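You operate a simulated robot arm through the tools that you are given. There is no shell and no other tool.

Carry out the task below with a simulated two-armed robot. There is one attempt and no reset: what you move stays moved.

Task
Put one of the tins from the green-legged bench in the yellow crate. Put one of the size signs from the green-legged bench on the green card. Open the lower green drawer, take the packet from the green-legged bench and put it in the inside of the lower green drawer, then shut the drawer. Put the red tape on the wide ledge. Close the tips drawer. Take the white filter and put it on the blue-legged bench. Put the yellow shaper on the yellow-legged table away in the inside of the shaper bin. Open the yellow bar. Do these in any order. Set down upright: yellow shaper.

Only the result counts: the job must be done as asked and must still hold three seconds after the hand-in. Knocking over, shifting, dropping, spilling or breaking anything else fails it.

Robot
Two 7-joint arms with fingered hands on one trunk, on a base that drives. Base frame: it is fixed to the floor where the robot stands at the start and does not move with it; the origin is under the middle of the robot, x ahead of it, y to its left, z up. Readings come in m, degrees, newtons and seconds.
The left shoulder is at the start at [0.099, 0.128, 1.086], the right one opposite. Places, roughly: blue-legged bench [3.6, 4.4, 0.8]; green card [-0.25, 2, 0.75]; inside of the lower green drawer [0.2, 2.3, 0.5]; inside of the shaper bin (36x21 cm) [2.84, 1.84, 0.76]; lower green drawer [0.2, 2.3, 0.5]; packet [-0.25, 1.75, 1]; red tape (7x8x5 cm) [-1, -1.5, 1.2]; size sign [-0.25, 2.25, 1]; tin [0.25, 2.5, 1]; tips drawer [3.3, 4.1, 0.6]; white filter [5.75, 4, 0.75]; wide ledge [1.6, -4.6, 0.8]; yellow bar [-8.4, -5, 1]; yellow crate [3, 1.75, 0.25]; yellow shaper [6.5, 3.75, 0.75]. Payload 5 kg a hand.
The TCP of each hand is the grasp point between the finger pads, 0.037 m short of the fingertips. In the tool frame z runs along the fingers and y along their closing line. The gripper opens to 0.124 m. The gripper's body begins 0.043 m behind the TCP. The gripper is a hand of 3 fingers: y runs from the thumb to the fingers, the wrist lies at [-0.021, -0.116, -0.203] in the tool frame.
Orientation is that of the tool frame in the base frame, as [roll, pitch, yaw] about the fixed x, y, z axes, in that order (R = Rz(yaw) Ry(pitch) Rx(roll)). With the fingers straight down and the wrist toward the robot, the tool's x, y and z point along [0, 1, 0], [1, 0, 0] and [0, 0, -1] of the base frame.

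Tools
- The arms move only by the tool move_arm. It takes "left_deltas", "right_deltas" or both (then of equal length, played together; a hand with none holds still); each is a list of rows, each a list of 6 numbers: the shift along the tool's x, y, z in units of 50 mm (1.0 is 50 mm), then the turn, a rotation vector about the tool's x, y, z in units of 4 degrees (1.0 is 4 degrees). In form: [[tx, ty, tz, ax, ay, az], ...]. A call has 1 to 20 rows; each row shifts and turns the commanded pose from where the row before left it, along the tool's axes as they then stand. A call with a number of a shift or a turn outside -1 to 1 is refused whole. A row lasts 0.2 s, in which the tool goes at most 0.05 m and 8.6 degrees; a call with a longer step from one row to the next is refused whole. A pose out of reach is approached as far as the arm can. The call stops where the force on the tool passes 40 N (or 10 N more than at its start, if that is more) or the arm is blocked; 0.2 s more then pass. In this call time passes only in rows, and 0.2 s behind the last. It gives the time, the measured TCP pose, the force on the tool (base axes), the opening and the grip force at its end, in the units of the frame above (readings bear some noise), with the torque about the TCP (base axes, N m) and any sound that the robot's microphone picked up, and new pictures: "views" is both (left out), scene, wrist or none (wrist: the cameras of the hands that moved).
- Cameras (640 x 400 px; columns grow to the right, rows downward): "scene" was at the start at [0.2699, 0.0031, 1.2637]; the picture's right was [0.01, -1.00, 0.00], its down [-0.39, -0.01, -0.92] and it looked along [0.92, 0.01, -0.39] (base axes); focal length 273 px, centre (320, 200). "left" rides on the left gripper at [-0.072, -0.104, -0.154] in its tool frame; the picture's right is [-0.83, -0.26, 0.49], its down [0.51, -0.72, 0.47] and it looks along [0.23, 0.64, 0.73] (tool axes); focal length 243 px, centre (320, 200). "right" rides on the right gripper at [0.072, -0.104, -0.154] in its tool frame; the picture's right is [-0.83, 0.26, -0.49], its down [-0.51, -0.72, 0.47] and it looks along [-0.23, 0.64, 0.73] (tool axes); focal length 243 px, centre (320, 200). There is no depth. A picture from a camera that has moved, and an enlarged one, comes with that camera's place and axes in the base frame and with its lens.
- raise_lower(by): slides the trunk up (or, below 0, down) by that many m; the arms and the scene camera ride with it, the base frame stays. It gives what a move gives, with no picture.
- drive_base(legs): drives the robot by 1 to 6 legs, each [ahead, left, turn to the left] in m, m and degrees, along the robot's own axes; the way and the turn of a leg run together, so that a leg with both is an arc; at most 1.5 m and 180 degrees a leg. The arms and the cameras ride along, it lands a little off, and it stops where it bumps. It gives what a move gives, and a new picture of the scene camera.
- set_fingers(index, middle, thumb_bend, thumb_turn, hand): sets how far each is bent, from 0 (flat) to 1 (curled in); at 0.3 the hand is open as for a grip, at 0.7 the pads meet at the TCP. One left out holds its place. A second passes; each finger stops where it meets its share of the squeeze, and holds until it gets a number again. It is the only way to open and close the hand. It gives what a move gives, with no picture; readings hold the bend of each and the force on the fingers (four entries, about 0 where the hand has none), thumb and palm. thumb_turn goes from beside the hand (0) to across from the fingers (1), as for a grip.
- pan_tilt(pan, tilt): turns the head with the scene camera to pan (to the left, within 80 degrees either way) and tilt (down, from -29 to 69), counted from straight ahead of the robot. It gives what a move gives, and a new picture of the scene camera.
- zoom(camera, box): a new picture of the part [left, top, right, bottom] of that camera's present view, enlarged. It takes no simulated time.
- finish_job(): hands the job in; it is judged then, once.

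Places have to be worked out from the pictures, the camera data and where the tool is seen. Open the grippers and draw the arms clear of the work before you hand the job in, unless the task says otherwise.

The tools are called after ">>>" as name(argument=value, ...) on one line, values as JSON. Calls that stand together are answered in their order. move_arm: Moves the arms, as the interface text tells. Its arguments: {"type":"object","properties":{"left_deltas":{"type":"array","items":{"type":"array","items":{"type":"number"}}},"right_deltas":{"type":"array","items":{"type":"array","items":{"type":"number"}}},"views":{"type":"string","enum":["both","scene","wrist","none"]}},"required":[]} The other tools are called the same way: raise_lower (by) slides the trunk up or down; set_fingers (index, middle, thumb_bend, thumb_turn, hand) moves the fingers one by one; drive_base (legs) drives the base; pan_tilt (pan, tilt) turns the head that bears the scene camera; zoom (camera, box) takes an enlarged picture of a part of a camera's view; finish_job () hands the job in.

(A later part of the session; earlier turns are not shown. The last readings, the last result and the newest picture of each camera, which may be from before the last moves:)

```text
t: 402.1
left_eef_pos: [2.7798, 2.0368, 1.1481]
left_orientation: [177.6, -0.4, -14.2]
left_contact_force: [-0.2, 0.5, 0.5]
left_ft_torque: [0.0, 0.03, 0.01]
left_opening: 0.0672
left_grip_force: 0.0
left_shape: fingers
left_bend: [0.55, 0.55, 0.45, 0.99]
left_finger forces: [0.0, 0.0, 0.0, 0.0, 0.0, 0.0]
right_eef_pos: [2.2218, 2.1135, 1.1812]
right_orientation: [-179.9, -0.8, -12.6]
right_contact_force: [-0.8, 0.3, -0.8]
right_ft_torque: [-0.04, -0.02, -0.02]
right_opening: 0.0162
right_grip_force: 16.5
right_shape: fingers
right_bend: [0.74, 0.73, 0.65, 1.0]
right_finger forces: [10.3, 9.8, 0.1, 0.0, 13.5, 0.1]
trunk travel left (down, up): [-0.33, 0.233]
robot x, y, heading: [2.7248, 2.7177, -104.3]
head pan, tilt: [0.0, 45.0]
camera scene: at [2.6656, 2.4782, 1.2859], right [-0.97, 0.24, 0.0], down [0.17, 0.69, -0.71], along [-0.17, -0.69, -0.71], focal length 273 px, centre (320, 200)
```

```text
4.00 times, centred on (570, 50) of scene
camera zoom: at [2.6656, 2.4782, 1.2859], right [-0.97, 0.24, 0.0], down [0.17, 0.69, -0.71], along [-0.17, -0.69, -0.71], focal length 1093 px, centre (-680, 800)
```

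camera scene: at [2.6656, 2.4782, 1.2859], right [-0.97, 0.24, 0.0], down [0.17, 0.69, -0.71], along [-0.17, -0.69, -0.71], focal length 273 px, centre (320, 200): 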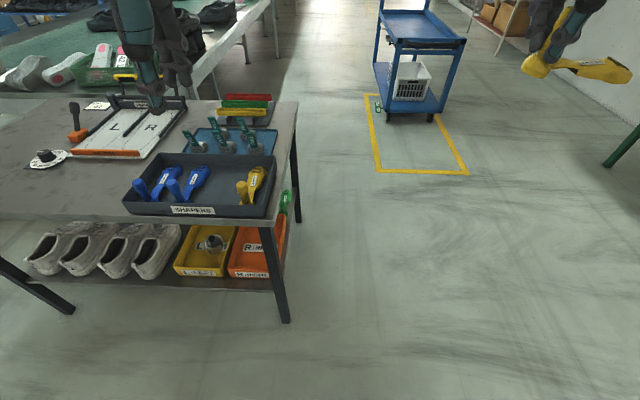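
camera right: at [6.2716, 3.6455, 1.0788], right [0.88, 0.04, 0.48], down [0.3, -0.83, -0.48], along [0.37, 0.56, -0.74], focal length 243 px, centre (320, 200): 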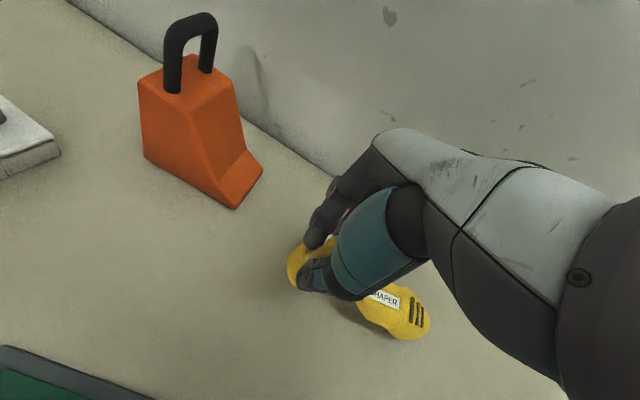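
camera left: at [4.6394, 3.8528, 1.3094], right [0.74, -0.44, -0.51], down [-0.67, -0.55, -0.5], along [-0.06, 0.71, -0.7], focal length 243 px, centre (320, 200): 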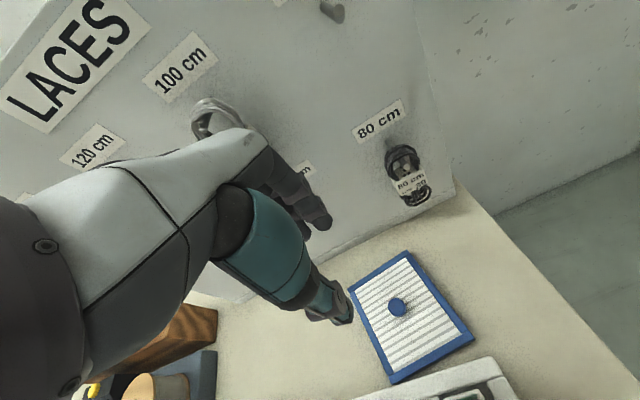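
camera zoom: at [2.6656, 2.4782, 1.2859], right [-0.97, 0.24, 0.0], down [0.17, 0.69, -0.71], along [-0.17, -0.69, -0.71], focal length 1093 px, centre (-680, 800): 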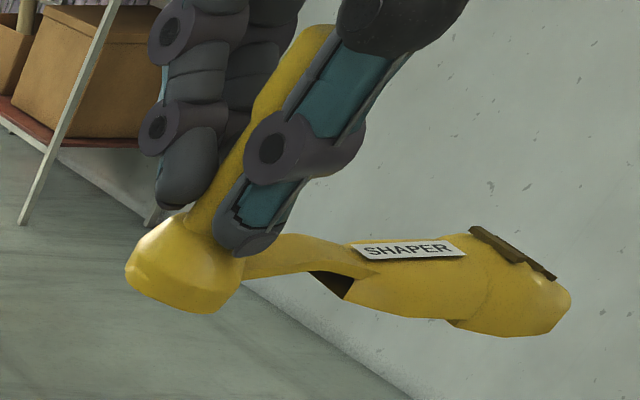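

The bin has a free slot between the second blue and the yellow shaper (all toes south, handles north). The right orientation comes naturally from the table's west side, so I'll go there and face about −20°.

>>> drive_base(legs=[[0, -0.5, 0], [0, 0, 84]])

```text
t: 410.6
left_eef_pos: [2.9096, 2.8196, 1.1482]
left_orientation: [177.4, -0.4, 70.0]
left_contact_force: [-0.3, 0.4, -0.1]
left_ft_torque: [0.01, 0.0, 0.02]
left_opening: 0.0673
left_grip_force: 0.1
left_shape: fingers
left_bend: [0.55, 0.55, 0.45, 0.99]
left_finger forces: [0.1, 0.0, 0.1, 0.0, 0.0, 0.0]
right_eef_pos: [2.7783, 2.2735, 1.1835]
right_orientation: [-179.8, -0.9, 71.4]
right_contact_force: [0.2, -0.3, -0.4]
right_ft_torque: [0.01, 0.0, 0.02]
right_opening: 0.016
right_grip_force: 15.6
right_shape: fingers
right_bend: [0.74, 0.73, 0.65, 1.0]
right_finger forces: [10.0, 9.4, 0.0, 0.0, 12.8, 0.0]
trunk travel left (down, up): [-0.33, 0.233]
robot x, y, heading: [2.2339, 2.8328, -20.1]
head pan, tilt: [0.0, 45.0]
camera scene: at [2.4622, 2.7529, 1.2859], right [-0.34, -0.94, 0.0], down [-0.66, 0.24, -0.71], along [0.66, -0.24, -0.71], focal length 273 px, centre (320, 200)
```

scene: 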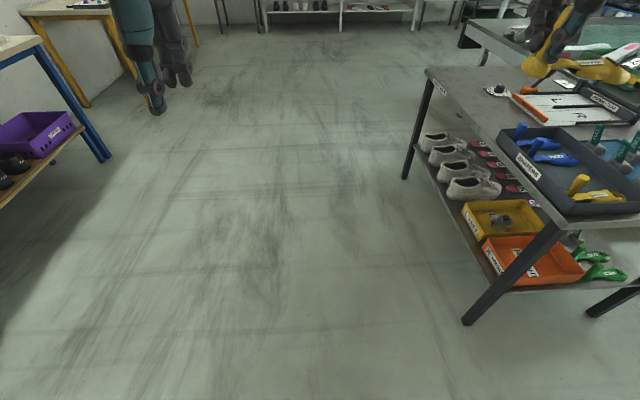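

Shift right 0.42 m and forward a bit, then look at bin with head panned.

>>> drive_base(legs=[[0.03, -0.42, 0]])

>>> pan_tilt(pan=-10, tilt=45)

```text
t: 414.8
left_eef_pos: [2.7981, 2.4186, 1.1478]
left_orientation: [177.5, -0.4, 69.8]
left_contact_force: [-0.4, -0.9, -0.1]
left_ft_torque: [0.01, 0.0, -0.03]
left_opening: 0.067
left_grip_force: 0.1
left_shape: fingers
left_bend: [0.55, 0.55, 0.45, 0.99]
left_finger forces: [0.1, 0.0, 0.0, 0.0, 0.0, 0.0]
right_eef_pos: [2.6658, 1.8736, 1.1825]
right_orientation: [-179.7, -0.8, 71.4]
right_contact_force: [0.3, 0.7, -0.9]
right_ft_torque: [0.06, 0.01, 0.01]
right_opening: 0.0156
right_grip_force: 16.3
right_shape: fingers
right_bend: [0.74, 0.73, 0.65, 1.0]
right_finger forces: [10.1, 9.4, 0.0, 0.0, 12.8, 0.0]
trunk travel left (down, up): [-0.33, 0.233]
robot x, y, heading: [2.1179, 2.4376, -20.1]
head pan, tilt: [0.0, 45.0]
camera scene: at [2.3497, 2.3538, 1.2859], right [-0.34, -0.94, 0.0], down [-0.66, 0.24, -0.71], along [0.66, -0.24, -0.71], focal length 273 px, centre (320, 200)
```

scene: 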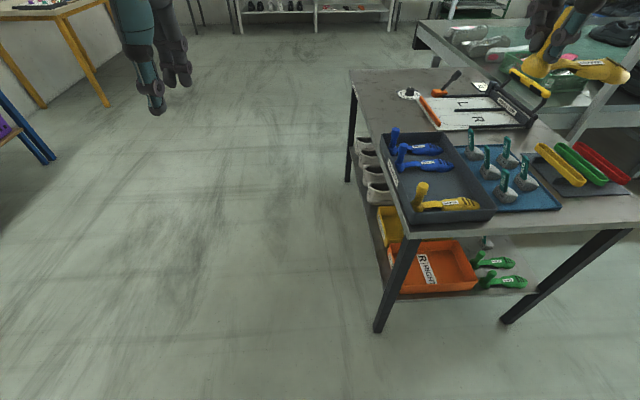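

```text
t: 415.5
left_eef_pos: [2.7969, 2.4197, 1.1487]
left_orientation: [177.5, -0.5, 70.0]
left_contact_force: [0.7, -0.2, 0.3]
left_ft_torque: [0.0, 0.03, -0.03]
left_opening: 0.0673
left_grip_force: 0.0
left_shape: fingers
left_bend: [0.55, 0.55, 0.45, 0.99]
left_finger forces: [0.0, 0.1, 0.0, 0.1, 0.0, 0.0]
right_eef_pos: [2.6648, 1.872, 1.1828]
right_orientation: [-179.8, -0.9, 71.4]
right_contact_force: [-0.7, 0.8, -0.4]
right_ft_torque: [0.01, 0.0, 0.03]
right_opening: 0.016
right_grip_force: 16.3
right_shape: fingers
right_bend: [0.74, 0.73, 0.65, 1.0]
right_finger forces: [10.1, 9.4, 0.1, 0.1, 12.8, 0.1]
trunk travel left (down, up): [-0.33, 0.233]
robot x, y, heading: [2.1207, 2.433, -20.0]
head pan, tilt: [-10.0, 45.0]
camera scene: at [2.3436, 2.3406, 1.2859], right [-0.5, -0.87, 0.0], down [-0.61, 0.35, -0.71], along [0.61, -0.35, -0.71], focal length 273 px, centre (320, 200)
```

scene: 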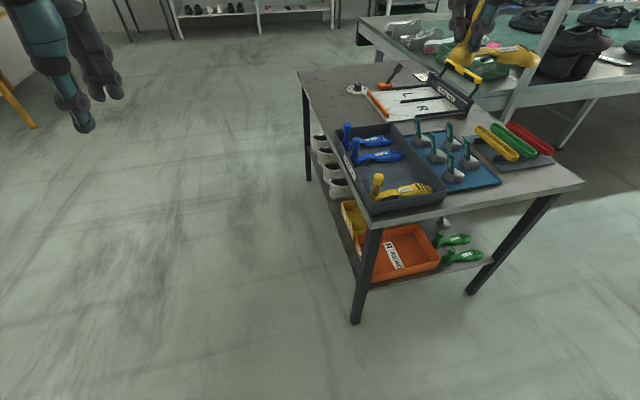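

>>> zoom(camera="scene", box=[320, 110, 460, 220])

```text
3.64 times, centred on (390, 165) of scene
camera zoom: at [2.3436, 2.3406, 1.2859], right [-0.5, -0.87, 0.0], down [-0.61, 0.35, -0.71], along [0.61, -0.35, -0.71], focal length 993 px, centre (66, 327)
```

zoom: 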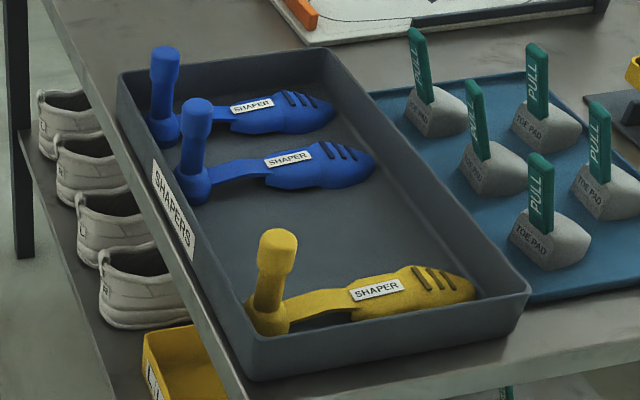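

Slot handle location ≈(2.8135,1.908), floor ≈0.755. Move the shaper above the slot at z≈1.08.

>>> move_arm(right_deltas=[[0.4075, 0.647, 0.5, 0, 0, 0], [0.4075, 0.647, 0.5, 0, 0, 0], [0.4075, 0.647, 0.5, 0, 0, 0], [0.4075, 0.647, 0.5, 0, 0, 0]], views="both")

>>> zoom(camera="scene", box=[320, 60, 500, 220])

```text
t: 416.5
left_eef_pos: [2.7987, 2.4201, 1.1467]
left_orientation: [177.6, -0.4, 70.0]
left_contact_force: [1.3, 1.1, -0.5]
left_ft_torque: [0.02, 0.05, -0.03]
left_opening: 0.0674
left_grip_force: 0.0
left_shape: fingers
left_bend: [0.55, 0.55, 0.45, 0.99]
left_finger forces: [0.0, 0.1, 0.0, 0.0, 0.0, 0.0]
right_eef_pos: [2.8175, 1.9113, 1.0789]
right_orientation: [-179.8, -0.9, 71.4]
right_contact_force: [-0.1, 1.0, -0.1]
right_ft_torque: [0.04, 0.05, -0.02]
right_opening: 0.0157
right_grip_force: 16.1
right_shape: fingers
right_bend: [0.74, 0.73, 0.65, 1.0]
right_finger forces: [10.0, 9.4, 0.1, 0.0, 13.0, 0.1]
trunk travel left (down, up): [-0.33, 0.233]
robot x, y, heading: [2.1191, 2.437, -19.7]
head pan, tilt: [-10.0, 45.0]
camera scene: at [2.3463, 2.341, 1.2854], right [-0.5, -0.87, 0.0], down [-0.61, 0.35, -0.71], along [0.61, -0.35, -0.71], focal length 273 px, centre (320, 200)
camera right: at [2.7409, 2.0112, 1.2351], right [-0.02, -0.88, 0.48], down [-0.85, -0.24, -0.47], along [0.53, -0.41, -0.74], focal length 243 px, centre (320, 200)
```

scene: 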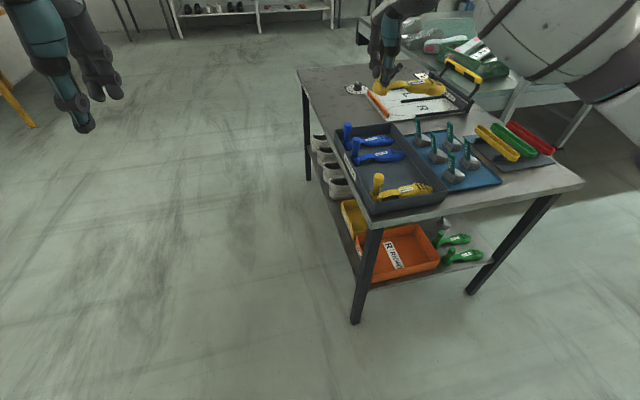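
right: 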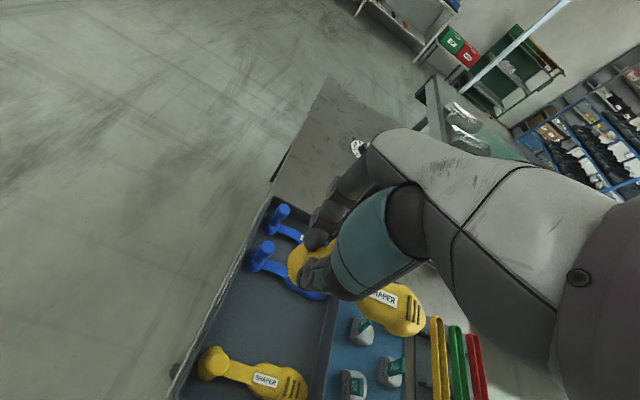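

```text
2.50 times, centred on (410, 140) of scene
camera zoom: at [2.3463, 2.341, 1.2854], right [-0.5, -0.87, 0.0], down [-0.61, 0.35, -0.71], along [0.61, -0.35, -0.71], focal length 683 px, centre (95, 350)
```

zoom: 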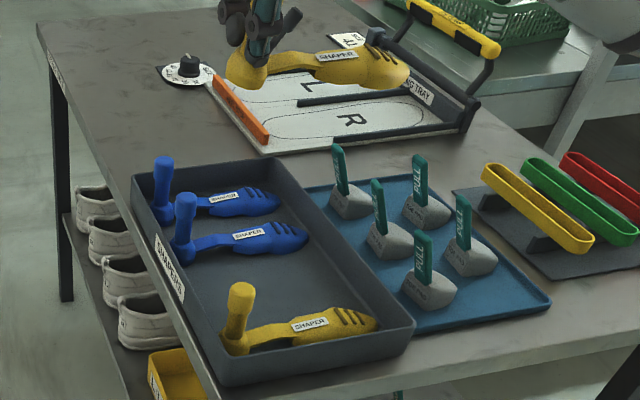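

Rotate the shaper +6° to match the others, shift 0.8 cm, and descend to z≈0.93 for a check.

>>> move_arm(right_deltas=[[0, -0.16, 0, 0, 0, -1], [0, 0, 0.5, 0, 0, -0.5], [0, 0, 0.9, 0, 0, 0], [0, 0, 0.9, 0, 0, 0], [0, 0, 0.7, 0, 0, 0]], views="both")

>>> zoom(camera="scene", box=[320, 100, 470, 220])

>>> zoom(camera="right", box=[180, 180, 460, 400])

```text
t: 417.7
left_eef_pos: [2.798, 2.4208, 1.1482]
left_orientation: [177.5, -0.4, 69.9]
left_contact_force: [-0.1, -0.8, -1.0]
left_ft_torque: [-0.01, 0.02, 0.0]
left_opening: 0.067
left_grip_force: 0.0
left_shape: fingers
left_bend: [0.55, 0.55, 0.45, 0.99]
left_finger forces: [0.1, 0.1, 0.1, 0.0, 0.0, 0.1]
right_eef_pos: [2.8076, 1.918, 0.933]
right_orientation: [-179.9, -0.9, 77.4]
right_contact_force: [-0.3, 0.2, -0.9]
right_ft_torque: [0.07, 0.05, 0.0]
right_opening: 0.0155
right_grip_force: 15.8
right_shape: fingers
right_bend: [0.74, 0.73, 0.65, 1.0]
right_finger forces: [10.2, 9.5, 0.0, 0.0, 13.0, 0.0]
trunk travel left (down, up): [-0.33, 0.233]
robot x, y, heading: [2.1183, 2.4323, -19.7]
head pan, tilt: [-10.0, 45.0]
camera scene: at [2.3442, 2.3403, 1.2858], right [-0.5, -0.87, 0.0], down [-0.61, 0.35, -0.71], along [0.61, -0.35, -0.71], focal length 273 px, centre (320, 200)
camera right: at [2.7206, 2.0087, 1.0878], right [0.07, -0.87, 0.48], down [-0.81, -0.33, -0.48], along [0.58, -0.36, -0.74], focal length 243 px, centre (320, 200)
```

scene: 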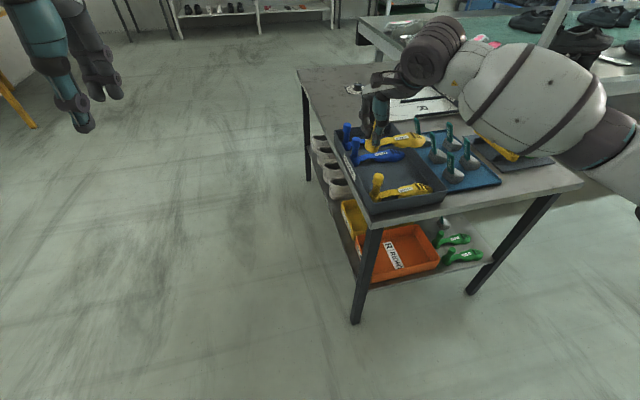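
right: 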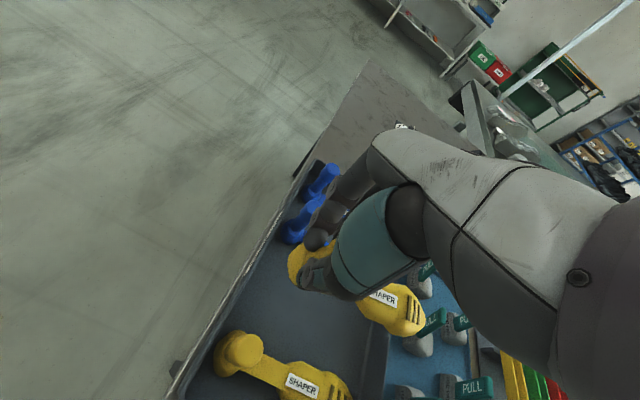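

```text
3.33 times, centred on (395, 160) of scene
camera zoom: at [2.3442, 2.3403, 1.2858], right [-0.5, -0.87, 0.0], down [-0.61, 0.35, -0.71], along [0.61, -0.35, -0.71], focal length 911 px, centre (70, 333)
```

zoom: 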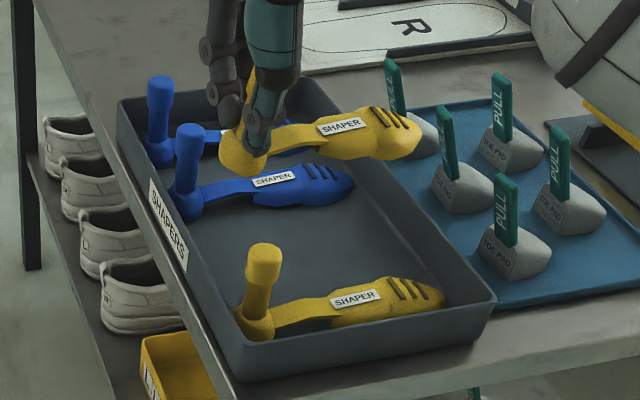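

```text
1.82 times, centred on (320, 290) of right
camera zoom: at [2.7206, 2.0087, 1.0878], right [0.07, -0.87, 0.48], down [-0.81, -0.33, -0.48], along [0.58, -0.36, -0.74], focal length 441 px, centre (320, 36)
```

zoom: 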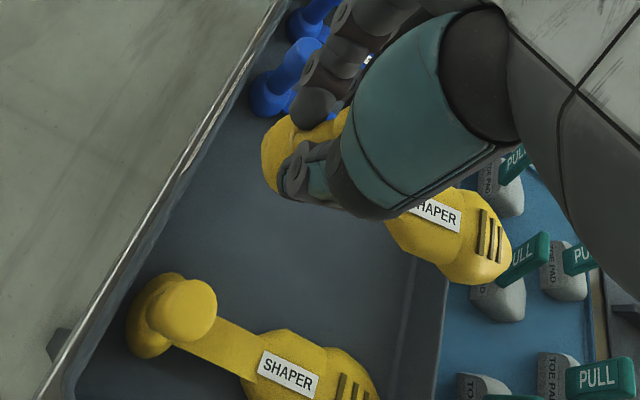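

Alignment is within a few mm (slot middle (2.8095,1.9165)) and the heading matches. Lower in steps.

>>> move_arm(right_deltas=[[0, 0.03, 0.6, 0, 0, 0], [0, 0, 0.5, 0, 0, 0], [0, 0, 0.4, 0, 0, 0]], views="both")

>>> zoom(camera="scene", box=[320, 100, 470, 220])

```text
t: 418.5
left_eef_pos: [2.7976, 2.4202, 1.1483]
left_orientation: [177.5, -0.3, 69.9]
left_contact_force: [-1.1, 0.1, -0.2]
left_ft_torque: [0.02, 0.01, 0.01]
left_opening: 0.0671
left_grip_force: 0.0
left_shape: fingers
left_bend: [0.55, 0.55, 0.45, 0.99]
left_finger forces: [0.0, 0.1, 0.0, 0.0, 0.1, 0.0]
right_eef_pos: [2.8087, 1.9183, 0.8567]
right_orientation: [-180.0, -1.0, 77.5]
right_contact_force: [0.6, -0.1, -1.5]
right_ft_torque: [0.05, 0.03, 0.01]
right_opening: 0.0155
right_grip_force: 16.0
right_shape: fingers
right_bend: [0.74, 0.73, 0.65, 1.0]
right_finger forces: [10.2, 9.4, 0.0, 0.1, 13.0, 0.1]
trunk travel left (down, up): [-0.33, 0.233]
robot x, y, heading: [2.1241, 2.4363, -20.1]
head pan, tilt: [-10.0, 45.0]
camera scene: at [2.3438, 2.3406, 1.2859], right [-0.5, -0.87, 0.0], down [-0.61, 0.35, -0.71], along [0.61, -0.35, -0.71], focal length 273 px, centre (320, 200)
camera right: at [2.722, 2.0095, 1.0119], right [0.07, -0.87, 0.48], down [-0.81, -0.33, -0.48], along [0.58, -0.35, -0.74], focal length 243 px, centre (320, 200)
```

scene: 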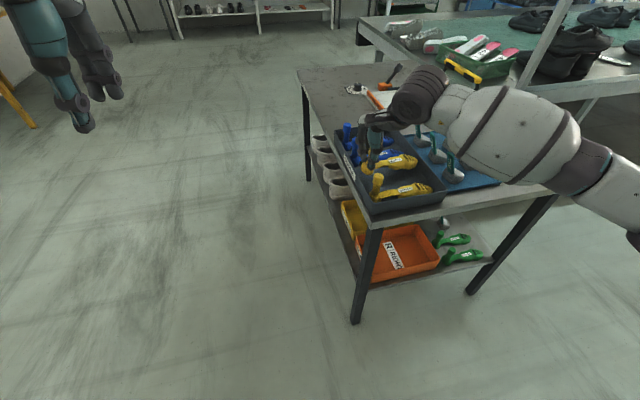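
right: 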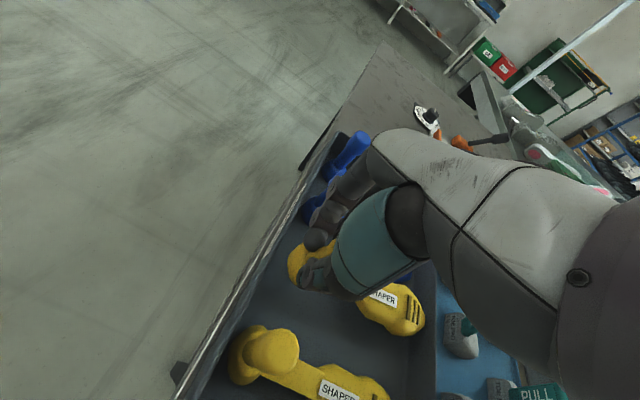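

```text
3.33 times, centred on (395, 160) of scene
camera zoom: at [2.3438, 2.3406, 1.2859], right [-0.5, -0.87, 0.0], down [-0.61, 0.35, -0.71], along [0.61, -0.35, -0.71], focal length 911 px, centre (70, 333)
```

zoom: 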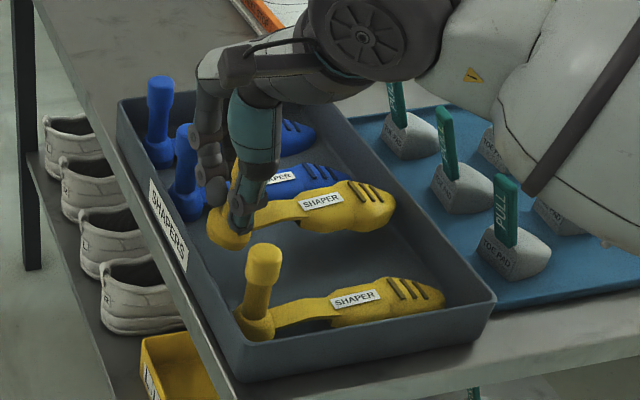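

Continue lowering slowly.

>>> move_arm(right_deltas=[[0, -0.04, 0.2, 0, 0, 0], [0, 0, 0.2, 0, 0, 0]], views="wrist")

>>> zoom(camera="scene", box=[320, 100, 470, 220])

```text
t: 419.1
left_eef_pos: [2.798, 2.4197, 1.1483]
left_orientation: [177.5, -0.4, 69.9]
left_contact_force: [0.6, 0.3, 0.3]
left_ft_torque: [0.0, 0.0, -0.01]
left_opening: 0.0673
left_grip_force: 0.0
left_shape: fingers
left_bend: [0.55, 0.55, 0.45, 0.99]
left_finger forces: [0.0, 0.0, 0.0, 0.1, 0.0, 0.1]
right_eef_pos: [2.808, 1.9181, 0.8368]
right_orientation: [-180.0, -0.8, 77.4]
right_contact_force: [-0.3, -0.3, -0.8]
right_ft_torque: [0.06, 0.0, 0.0]
right_opening: 0.0154
right_grip_force: 16.7
right_shape: fingers
right_bend: [0.74, 0.73, 0.65, 1.0]
right_finger forces: [10.2, 9.4, 0.0, 0.0, 13.0, 0.0]
trunk travel left (down, up): [-0.33, 0.233]
robot x, y, heading: [2.1223, 2.4356, -19.9]
head pan, tilt: [-10.0, 45.0]
camera right: at [2.7212, 2.0092, 0.9922], right [0.07, -0.87, 0.48], down [-0.81, -0.33, -0.48], along [0.58, -0.35, -0.74], focal length 243 px, centre (320, 200)
```

right: 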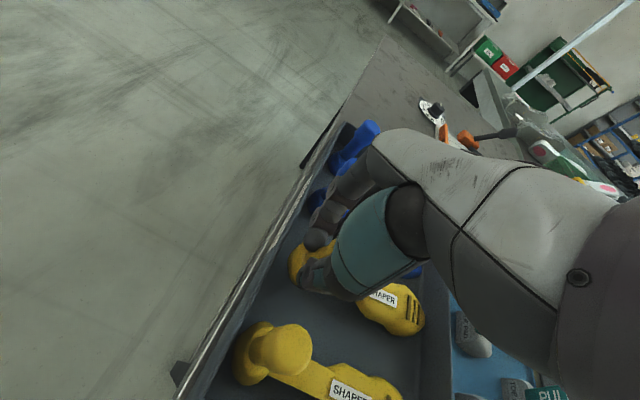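

```text
3.33 times, centred on (395, 160) of scene
camera zoom: at [2.3439, 2.3406, 1.2858], right [-0.5, -0.87, 0.0], down [-0.61, 0.35, -0.71], along [0.61, -0.35, -0.71], focal length 911 px, centre (70, 333)
```

zoom: 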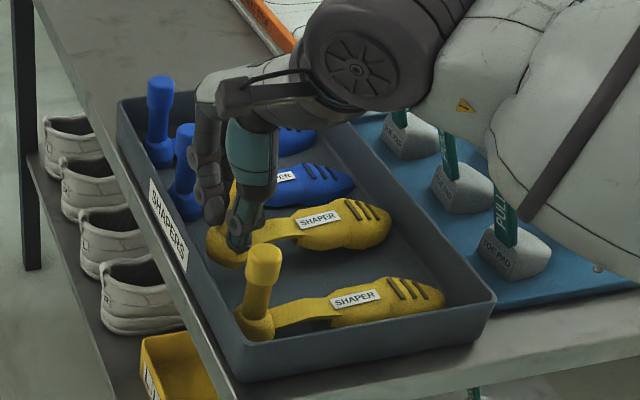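

>>> move_arm(right_deltas=[[0, 0, 0.12, 0, 0, 0], [0, 0, 0.1, 0, 0, 0]], views="none")

```text
t: 419.7
left_eef_pos: [2.7976, 2.4205, 1.1488]
left_orientation: [177.5, -0.5, 69.9]
left_contact_force: [-0.1, 0.1, 0.3]
left_ft_torque: [-0.01, 0.04, 0.01]
left_opening: 0.0674
left_grip_force: 0.1
left_shape: fingers
left_bend: [0.55, 0.55, 0.45, 0.99]
left_finger forces: [0.1, 0.0, 0.0, 0.0, 0.1, 0.1]
right_eef_pos: [2.8072, 1.9173, 0.8268]
right_orientation: [-179.9, -0.9, 77.4]
right_contact_force: [0.5, 1.3, 0.1]
right_ft_torque: [-0.1, 0.06, -0.05]
right_opening: 0.0152
right_grip_force: 18.1
right_shape: fingers
right_bend: [0.74, 0.73, 0.65, 1.0]
right_finger forces: [10.2, 11.8, 0.0, 0.0, 14.1, 0.1]
trunk travel left (down, up): [-0.33, 0.233]
robot x, y, heading: [2.1183, 2.4385, -20.0]
head pan, tilt: [-10.0, 45.0]
```

Light contact starts; lower 3 mm more.

>>> move_arm(right_deltas=[[0, 0, 0.06, 0, 0, 0], [0, 0, 0.04, 0, 0, 0]], views="wrist")

>>> zoom(camera="scene", box=[320, 100, 470, 220])

```text
t: 420.3
left_eef_pos: [2.797, 2.4208, 1.1477]
left_orientation: [177.5, -0.3, 70.0]
left_contact_force: [-0.1, 0.0, -0.3]
left_ft_torque: [0.0, -0.01, -0.02]
left_opening: 0.067
left_grip_force: 0.0
left_shape: fingers
left_bend: [0.55, 0.55, 0.45, 0.99]
left_finger forces: [0.1, 0.0, 0.1, 0.0, 0.0, 0.0]
right_eef_pos: [2.8066, 1.9174, 0.8233]
right_orientation: [-179.9, -0.9, 77.4]
right_contact_force: [0.7, 0.4, 0.5]
right_ft_torque: [-0.13, 0.06, -0.02]
right_opening: 0.0154
right_grip_force: 18.8
right_shape: fingers
right_bend: [0.74, 0.73, 0.65, 1.0]
right_finger forces: [10.4, 13.1, 0.1, 0.0, 14.4, 0.1]
trunk travel left (down, up): [-0.33, 0.233]
robot x, y, heading: [2.1213, 2.4385, -19.8]
head pan, tilt: [-10.0, 45.0]
camera right: at [2.7206, 2.0088, 0.9785], right [0.07, -0.87, 0.48], down [-0.81, -0.33, -0.48], along [0.58, -0.36, -0.74], focal length 243 px, centre (320, 200)
```

right: 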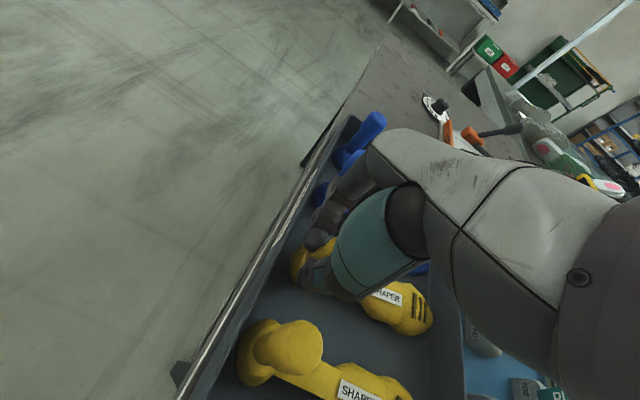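

```text
3.33 times, centred on (395, 160) of scene
camera zoom: at [2.3435, 2.3409, 1.2859], right [-0.5, -0.87, 0.0], down [-0.61, 0.35, -0.71], along [0.61, -0.35, -0.71], focal length 911 px, centre (70, 333)
```

zoom: 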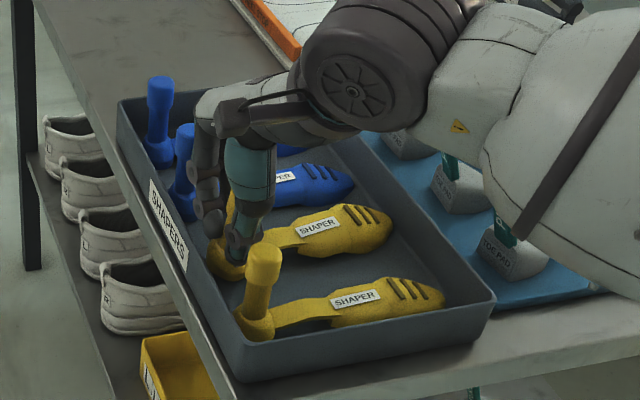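

Toe touches first; lower a further 4–5 mm to seat the heel.

>>> move_arm(right_deltas=[[0, 0, 0.08, 0, 0, 0]], views="none")

```text
t: 420.7
left_eef_pos: [2.7979, 2.4206, 1.1495]
left_orientation: [177.4, -0.4, 70.0]
left_contact_force: [0.0, 0.1, 0.5]
left_ft_torque: [0.02, -0.02, 0.0]
left_opening: 0.0674
left_grip_force: 0.0
left_shape: fingers
left_bend: [0.55, 0.55, 0.45, 0.99]
left_finger forces: [0.0, 0.1, 0.0, 0.0, 0.1, 0.0]
right_eef_pos: [2.8064, 1.9167, 0.8192]
right_orientation: [-179.9, -0.9, 77.4]
right_contact_force: [0.9, -0.4, 1.7]
right_ft_torque: [-0.11, 0.04, 0.0]
right_opening: 0.0155
right_grip_force: 18.5
right_shape: fingers
right_bend: [0.74, 0.74, 0.65, 1.0]
right_finger forces: [10.0, 12.8, 0.1, 0.0, 14.3, 0.0]
trunk travel left (down, up): [-0.33, 0.233]
robot x, y, heading: [2.1188, 2.4363, -19.9]
head pan, tilt: [-10.0, 45.0]
```

>>> move_arm(right_deltas=[[0, 0, 0.08, 0, 0, 0]], views="wrist")

>>> zoom(camera="scene", box=[340, 130, 440, 210])

```text
t: 421.1
left_eef_pos: [2.7976, 2.4204, 1.1487]
left_orientation: [177.5, -0.4, 69.9]
left_contact_force: [0.8, 0.6, -0.4]
left_ft_torque: [0.01, 0.02, -0.03]
left_opening: 0.0674
left_grip_force: 0.1
left_shape: fingers
left_bend: [0.55, 0.55, 0.45, 0.99]
left_finger forces: [0.1, 0.0, 0.0, 0.0, 0.0, 0.0]
right_eef_pos: [2.8071, 1.9174, 0.8162]
right_orientation: [179.9, -0.7, 77.3]
right_contact_force: [1.3, -0.6, 4.5]
right_ft_torque: [-0.12, 0.06, 0.01]
right_opening: 0.0152
right_grip_force: 19.2
right_shape: fingers
right_bend: [0.74, 0.74, 0.65, 1.0]
right_finger forces: [10.4, 13.8, 0.0, 0.0, 14.0, 0.0]
trunk travel left (down, up): [-0.33, 0.233]
robot x, y, heading: [2.1215, 2.4357, -19.9]
head pan, tilt: [-10.0, 45.0]
camera right: at [2.7204, 2.0089, 0.9712], right [0.07, -0.87, 0.48], down [-0.81, -0.33, -0.48], along [0.58, -0.36, -0.73], focal length 243 px, centre (320, 200)
```

right: 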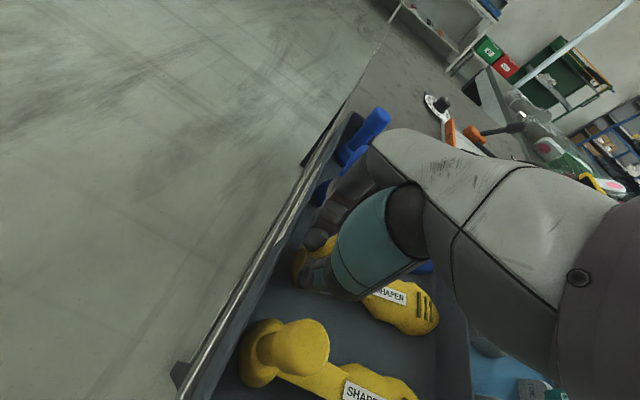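

```text
5.00 times, centred on (390, 170) of scene
camera zoom: at [2.3431, 2.3412, 1.2861], right [-0.5, -0.87, 0.0], down [-0.61, 0.35, -0.71], along [0.61, -0.35, -0.71], focal length 1366 px, centre (-30, 350)
```

zoom: 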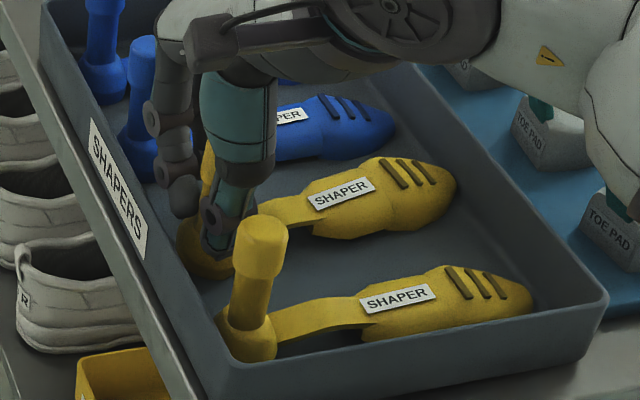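

Shaper is seated in the slot. Open the hand moderately (enough to clear the thicker handle top) and lift straight up.

>>> set_fingers(hand="right", index=0.62, middle=0.62, thumb_bend=0.52)

>>> zoom(camera="scene", box=[340, 130, 440, 210])

```text
t: 422.1
left_eef_pos: [2.7982, 2.4213, 1.1482]
left_orientation: [177.5, -0.4, 69.9]
left_contact_force: [-0.3, 0.4, -0.8]
left_ft_torque: [0.03, 0.0, -0.04]
left_opening: 0.0672
left_grip_force: 0.1
left_shape: fingers
left_bend: [0.55, 0.55, 0.45, 0.99]
left_finger forces: [0.1, 0.1, 0.0, 0.1, 0.0, 0.1]
right_eef_pos: [2.8076, 1.9178, 0.8154]
right_orientation: [-179.9, -0.9, 77.4]
right_contact_force: [-0.3, 0.2, -0.1]
right_ft_torque: [-0.02, -0.02, -0.03]
right_opening: 0.0452
right_grip_force: 0.1
right_shape: fingers
right_bend: [0.62, 0.62, 0.52, 1.0]
right_finger forces: [0.0, 0.1, 0.1, 0.0, 0.0, 0.0]
trunk travel left (down, up): [-0.33, 0.233]
robot x, y, heading: [2.1181, 2.4343, -19.7]
head pan, tilt: [-10.0, 45.0]
```

```text
5.00 times, centred on (390, 170) of scene
camera zoom: at [2.3436, 2.3408, 1.2859], right [-0.5, -0.87, 0.0], down [-0.61, 0.35, -0.71], along [0.61, -0.35, -0.71], focal length 1366 px, centre (-30, 350)
```

zoom: 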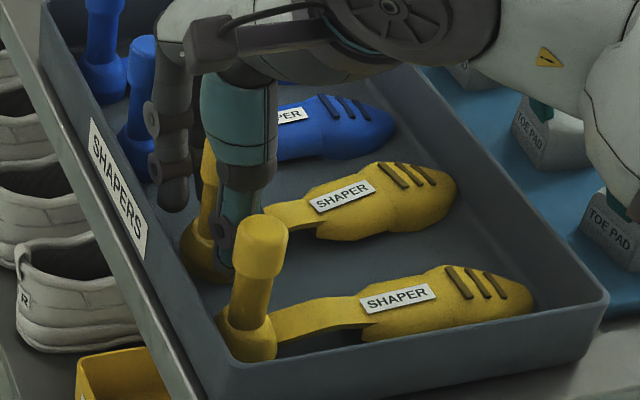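

Shaper stands freely. Lift the hand straight up.

>>> move_arm(right_deltas=[[0, 0, -0.3, 0, 0, 0], [0, 0, -0.5, 0, 0, 0], [0, 0, -0.7, 0, 0, 0], [0, 0, -0.9, 0, 0, 0], [0, 0, -0.9, 0, 0, 0], [0, 0, -0.9, 0, 0, 0]], views="both")

>>> zoom(camera="scene", box=[320, 100, 500, 220])

```text
t: 423.5
left_eef_pos: [2.7967, 2.4214, 1.1482]
left_orientation: [177.5, -0.4, 69.9]
left_contact_force: [0.1, 0.4, -0.3]
left_ft_torque: [-0.02, 0.0, 0.01]
left_opening: 0.0671
left_grip_force: 0.0
left_shape: fingers
left_bend: [0.55, 0.55, 0.45, 0.99]
left_finger forces: [0.1, 0.0, 0.0, 0.1, 0.1, 0.1]
right_eef_pos: [2.8082, 1.9125, 1.0253]
right_orientation: [-179.9, -0.9, 77.4]
right_contact_force: [-0.1, 0.1, -0.4]
right_ft_torque: [-0.01, -0.02, -0.01]
right_opening: 0.0454
right_grip_force: 0.0
right_shape: fingers
right_bend: [0.62, 0.62, 0.52, 1.0]
right_finger forces: [0.0, 0.0, 0.0, 0.1, 0.1, 0.0]
trunk travel left (down, up): [-0.33, 0.233]
robot x, y, heading: [2.1169, 2.4366, -20.0]
head pan, tilt: [-10.0, 45.0]
camera scene: at [2.3431, 2.3415, 1.286], right [-0.5, -0.87, 0.0], down [-0.61, 0.35, -0.71], along [0.61, -0.35, -0.71], focal length 273 px, centre (320, 200)
camera right: at [2.7209, 2.0037, 1.1812], right [0.07, -0.87, 0.48], down [-0.81, -0.33, -0.48], along [0.58, -0.36, -0.74], focal length 243 px, centre (320, 200)
```

scene: 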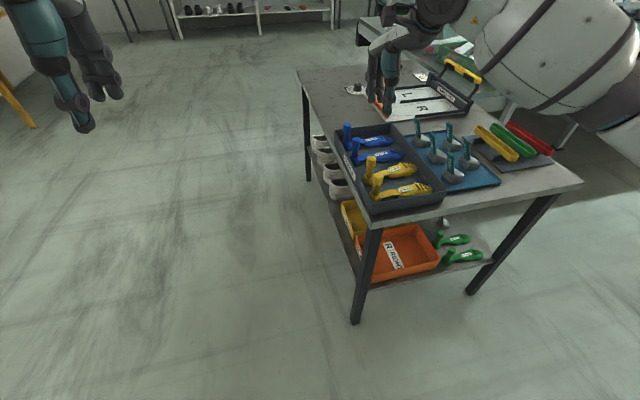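
right: 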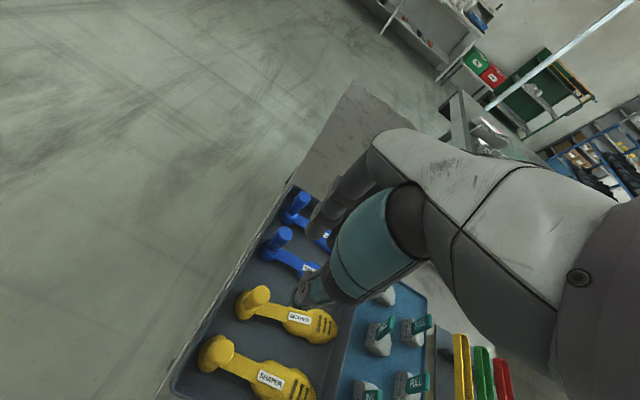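

```text
3.33 times, centred on (410, 160) of scene
camera zoom: at [2.3431, 2.3415, 1.286], right [-0.5, -0.87, 0.0], down [-0.61, 0.35, -0.71], along [0.61, -0.35, -0.71], focal length 911 px, centre (20, 333)
```

zoom: 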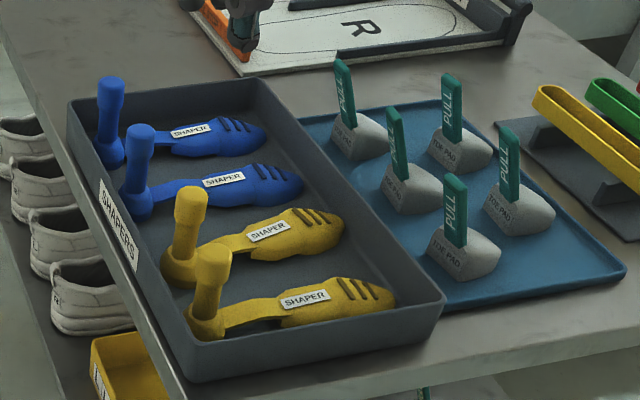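

The shaper stands upright in the bin. Next the red tape on the rack near (-1,-1.5). Raise/retract the right hand, then drive there in stages.

>>> move_arm(right_deltas=[[0, -0.5, -0.8, 0, 0, 0], [0, -0.5, -0.8, 0, 0, 0], [0, -0.7, -0.6, 0, 0, 0], [0, -0.8, -0.4, 0, 0, 0]], views="none")

>>> drive_base(legs=[[-0.15, 0.1, 0], [0, 0, -125], [1.4, 0, 0]])

>>> pan_tilt(pan=0, tilt=25)

```text
t: 424.5
left_eef_pos: [2.7954, 2.4205, 1.149]
left_orientation: [177.4, -0.5, 69.9]
left_contact_force: [-0.3, -1.0, 0.4]
left_ft_torque: [-0.01, 0.0, 0.01]
left_opening: 0.0671
left_grip_force: 0.1
left_shape: fingers
left_bend: [0.55, 0.55, 0.45, 0.99]
left_finger forces: [0.1, 0.0, 0.0, 0.0, 0.0, 0.0]
right_eef_pos: [2.6831, 1.9394, 1.1563]
right_orientation: [180.0, -1.0, 77.4]
right_contact_force: [0.4, 0.0, 0.9]
right_ft_torque: [-0.04, -0.06, 0.03]
right_opening: 0.0455
right_grip_force: 0.0
right_shape: fingers
right_bend: [0.62, 0.62, 0.52, 1.0]
right_finger forces: [0.1, 0.0, 0.0, 0.0, 0.0, 0.0]
trunk travel left (down, up): [-0.33, 0.233]
robot x, y, heading: [2.1204, 2.4343, -19.8]
head pan, tilt: [-10.0, 45.0]
```

```text
t: 437.8
left_eef_pos: [0.482, 1.2213, 1.1489]
left_orientation: [177.5, -0.4, -54.4]
left_contact_force: [-0.8, 0.3, 0.4]
left_ft_torque: [0.02, 0.0, 0.01]
left_opening: 0.067
left_grip_force: 0.1
left_shape: fingers
left_bend: [0.55, 0.55, 0.45, 0.99]
left_finger forces: [0.1, 0.1, 0.0, 0.1, 0.0, 0.0]
right_eef_pos: [0.1477, 1.5844, 1.1542]
right_orientation: [-179.9, -0.9, -46.9]
right_contact_force: [0.4, 0.0, 0.0]
right_ft_torque: [0.05, -0.01, -0.01]
right_opening: 0.0456
right_grip_force: 0.0
right_shape: fingers
right_bend: [0.62, 0.62, 0.52, 1.0]
right_finger forces: [0.0, 0.0, 0.1, 0.0, 0.0, 0.0]
trunk travel left (down, up): [-0.33, 0.233]
robot x, y, heading: [0.8761, 1.7733, -144.3]
head pan, tilt: [-10.0, 45.0]
camera scene: at [0.6698, 1.6437, 1.286], right [-0.43, 0.9, 0.0], down [0.64, 0.31, -0.71], along [-0.64, -0.31, -0.71], focal length 273 px, centre (320, 200)
```

scene: 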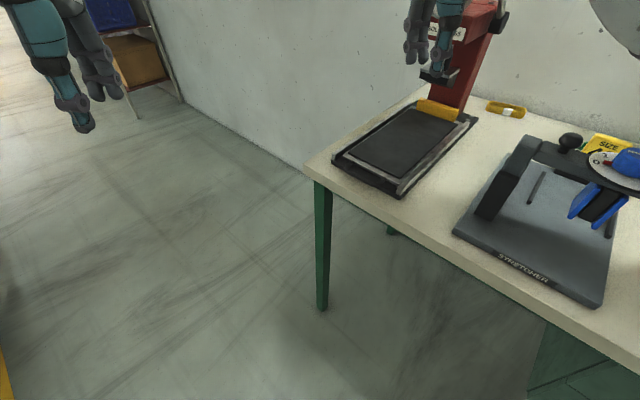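

```text
t: 438.7
left_eef_pos: [0.4816, 1.221, 1.1486]
left_orientation: [177.5, -0.4, -54.5]
left_contact_force: [0.4, 0.7, 0.3]
left_ft_torque: [0.01, 0.0, -0.03]
left_opening: 0.0672
left_grip_force: 0.1
left_shape: fingers
left_bend: [0.55, 0.55, 0.45, 0.99]
left_finger forces: [0.0, 0.0, 0.0, 0.1, 0.0, 0.0]
right_eef_pos: [0.148, 1.5847, 1.1534]
right_orientation: [-179.9, -0.9, -46.9]
right_contact_force: [-0.3, 0.1, 0.6]
right_ft_torque: [0.04, -0.01, 0.01]
right_opening: 0.0453
right_grip_force: 0.0
right_shape: fingers
right_bend: [0.62, 0.62, 0.52, 1.0]
right_finger forces: [0.0, 0.0, 0.0, 0.0, 0.0, 0.0]
trunk travel left (down, up): [-0.33, 0.233]
robot x, y, heading: [0.8774, 1.7714, -144.4]
head pan, tilt: [0.0, 25.0]
camera scene: at [0.6679, 1.6251, 1.3164], right [-0.58, 0.81, 0.0], down [0.34, 0.25, -0.91], along [-0.74, -0.53, -0.42], focal length 273 px, centre (320, 200)
```

scene: 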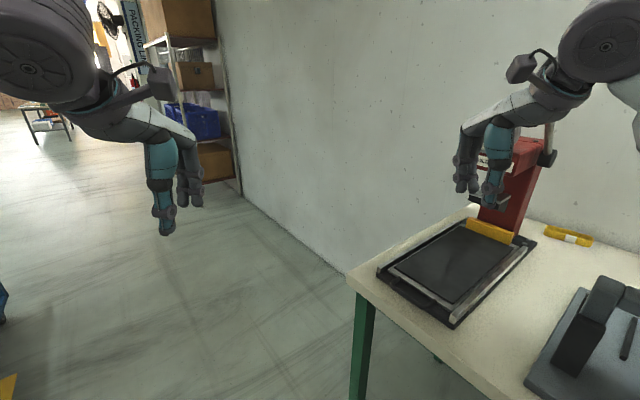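

The right hand is near the press, so turn left away from it first, then drive south past the bench corner.

>>> drive_base(legs=[[0, 0, 38], [1.3, -0.2, 0]])

```text
t: 440.1
left_eef_pos: [0.5991, 1.1708, 1.1545]
left_orientation: [177.0, -0.5, -43.9]
left_contact_force: [-0.8, -1.5, -1.0]
left_ft_torque: [0.12, -0.03, -0.01]
left_opening: 0.0675
left_grip_force: 0.1
left_shape: fingers
left_bend: [0.55, 0.55, 0.45, 0.99]
left_finger forces: [0.0, 0.1, 0.1, 0.1, 0.0, 0.0]
right_eef_pos: [0.1883, 1.4857, 1.1673]
right_orientation: [178.9, -0.3, -38.5]
right_contact_force: [-1.3, 0.5, -0.6]
right_ft_torque: [0.0, -0.07, 0.01]
right_opening: 0.0459
right_grip_force: 0.2
right_shape: fingers
right_bend: [0.62, 0.62, 0.52, 1.0]
right_finger forces: [0.1, 0.0, 0.0, 0.0, 0.0, 0.0]
trunk travel left (down, up): [-0.33, 0.233]
robot x, y, heading: [0.8778, 1.7813, -133.7]
head pan, tilt: [0.0, 25.0]
stopped in leg 1: the robot was blocked; the commanded pose is now the measured one
camera scene: at [0.7085, 1.6036, 1.3181], right [-0.72, 0.69, 0.0], down [0.29, 0.3, -0.91], along [-0.63, -0.66, -0.42], focal length 273 px, centre (320, 200)
```

scene: 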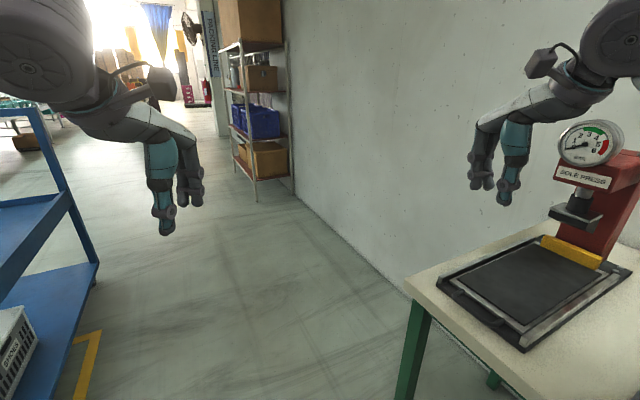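

Turn was blocked — probably the right elbow near the bench devices. Look to the right before moving anything.

>>> pan_tilt(pan=-60, tilt=40)

```text
t: 441.4
left_eef_pos: [0.6021, 1.1751, 1.1584]
left_orientation: [176.4, -0.5, -43.6]
left_contact_force: [-0.7, 0.1, 0.0]
left_ft_torque: [0.02, -0.02, -0.04]
left_opening: 0.0676
left_grip_force: 0.1
left_shape: fingers
left_bend: [0.55, 0.55, 0.45, 0.99]
left_finger forces: [0.0, 0.0, 0.1, 0.0, 0.0, 0.0]
right_eef_pos: [0.1944, 1.484, 1.17]
right_orientation: [178.8, -0.4, -38.0]
right_contact_force: [0.0, -0.8, 0.4]
right_ft_torque: [-0.02, -0.01, -0.02]
right_opening: 0.0455
right_grip_force: 0.0
right_shape: fingers
right_bend: [0.62, 0.62, 0.52, 1.0]
right_finger forces: [0.1, 0.0, 0.1, 0.0, 0.1, 0.1]
trunk travel left (down, up): [-0.33, 0.233]
robot x, y, heading: [0.8778, 1.7778, -133.2]
head pan, tilt: [-60.0, 40.0]
camera scene: at [0.6927, 1.6939, 1.2959], right [0.23, 0.97, -0.01], down [0.62, -0.16, -0.77], along [-0.75, 0.17, -0.64], focal length 273 px, centre (320, 200)
```

scene: 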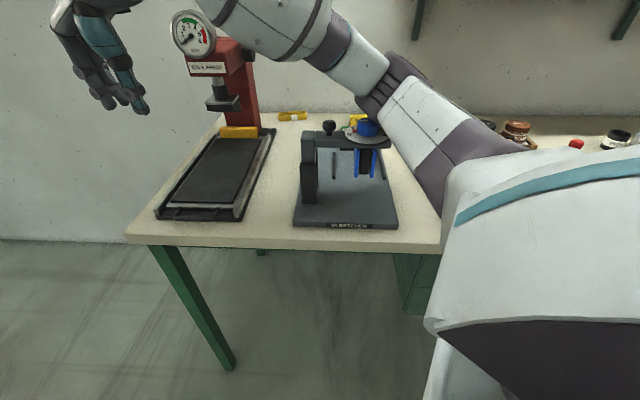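

The right elbow is resting against/near the stretcher's dial knob. Raise the trunk to lift the arm clear.

>>> raise_lower(by=0.2)

>>> pan_tilt(pan=-60, tilt=45)

```text
t: 443.6
left_eef_pos: [0.5973, 1.1611, 1.3486]
left_orientation: [177.5, -0.4, -43.3]
left_contact_force: [-0.1, 0.0, -0.2]
left_ft_torque: [0.02, -0.03, 0.04]
left_opening: 0.0672
left_grip_force: 0.0
left_shape: fingers
left_bend: [0.55, 0.55, 0.45, 0.99]
left_finger forces: [0.0, 0.0, 0.0, 0.0, 0.0, 0.1]
right_eef_pos: [0.1875, 1.4642, 1.3581]
right_orientation: [179.8, -0.5, -37.3]
right_contact_force: [0.2, 0.0, 0.2]
right_ft_torque: [0.01, -0.01, 0.0]
right_opening: 0.0456
right_grip_force: 0.1
right_shape: fingers
right_bend: [0.62, 0.62, 0.52, 1.0]
right_finger forces: [0.1, 0.0, 0.0, 0.0, 0.0, 0.0]
trunk travel left (down, up): [-0.53, 0.033]
robot x, y, heading: [0.8751, 1.7816, -133.0]
head pan, tilt: [-60.0, 40.0]
```

```text
t: 444.2
left_eef_pos: [0.5968, 1.1621, 1.3497]
left_orientation: [177.4, -0.5, -43.4]
left_contact_force: [-0.2, 0.3, 0.4]
left_ft_torque: [0.0, -0.01, -0.02]
left_opening: 0.0671
left_grip_force: 0.1
left_shape: fingers
left_bend: [0.55, 0.55, 0.45, 0.99]
left_finger forces: [0.0, 0.0, 0.0, 0.1, 0.0, 0.0]
right_eef_pos: [0.1879, 1.4664, 1.3596]
right_orientation: [179.5, -0.5, -37.4]
right_contact_force: [-0.2, 0.2, 0.8]
right_ft_torque: [-0.05, -0.01, 0.01]
right_opening: 0.0458
right_grip_force: 0.0
right_shape: fingers
right_bend: [0.62, 0.62, 0.52, 1.0]
right_finger forces: [0.0, 0.0, 0.1, 0.0, 0.1, 0.1]
trunk travel left (down, up): [-0.53, 0.033]
robot x, y, heading: [0.875, 1.7825, -133.1]
head pan, tilt: [-60.0, 45.0]
camera scene: at [0.7488, 1.7477, 1.5135], right [0.23, 0.97, 0.0], down [0.69, -0.16, -0.71], along [-0.69, 0.16, -0.71], focal length 273 px, centre (320, 200)
```

scene: 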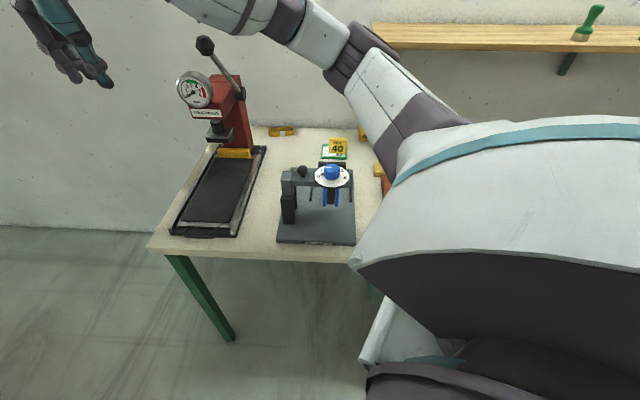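

Arm lifted clear. Zoom to verify nothing on the bench moved.

>>> zoom(camera="scene", box=[150, 40, 400, 260])

```text
1.82 times, centred on (275, 150) of scene
camera zoom: at [0.7488, 1.7477, 1.5135], right [0.23, 0.97, 0.0], down [0.69, -0.16, -0.71], along [-0.69, 0.16, -0.71], focal length 497 px, centre (402, 291)
```

zoom: 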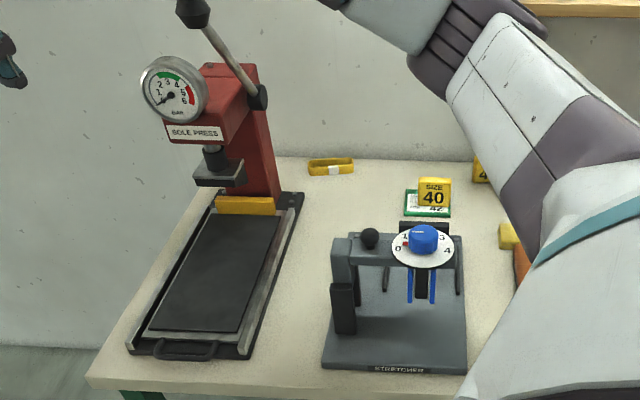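

Check the stretcher dial more closely for any change.

>>> zoom(camera="scene", box=[285, 130, 375, 210])

```text
5.00 times, centred on (330, 170) of scene
camera zoom: at [0.7488, 1.7477, 1.5135], right [0.23, 0.97, 0.0], down [0.69, -0.16, -0.71], along [-0.69, 0.16, -0.71], focal length 1366 px, centre (270, 350)
```

zoom: 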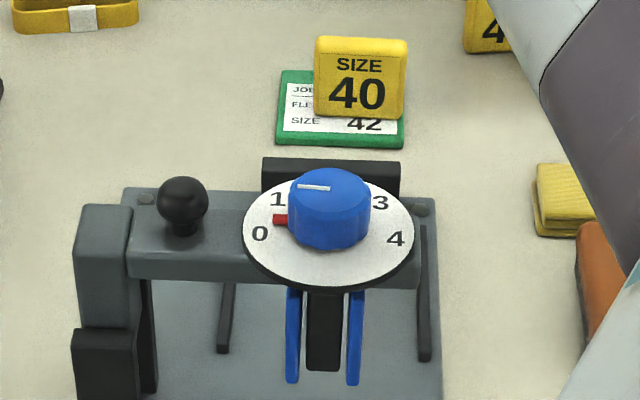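

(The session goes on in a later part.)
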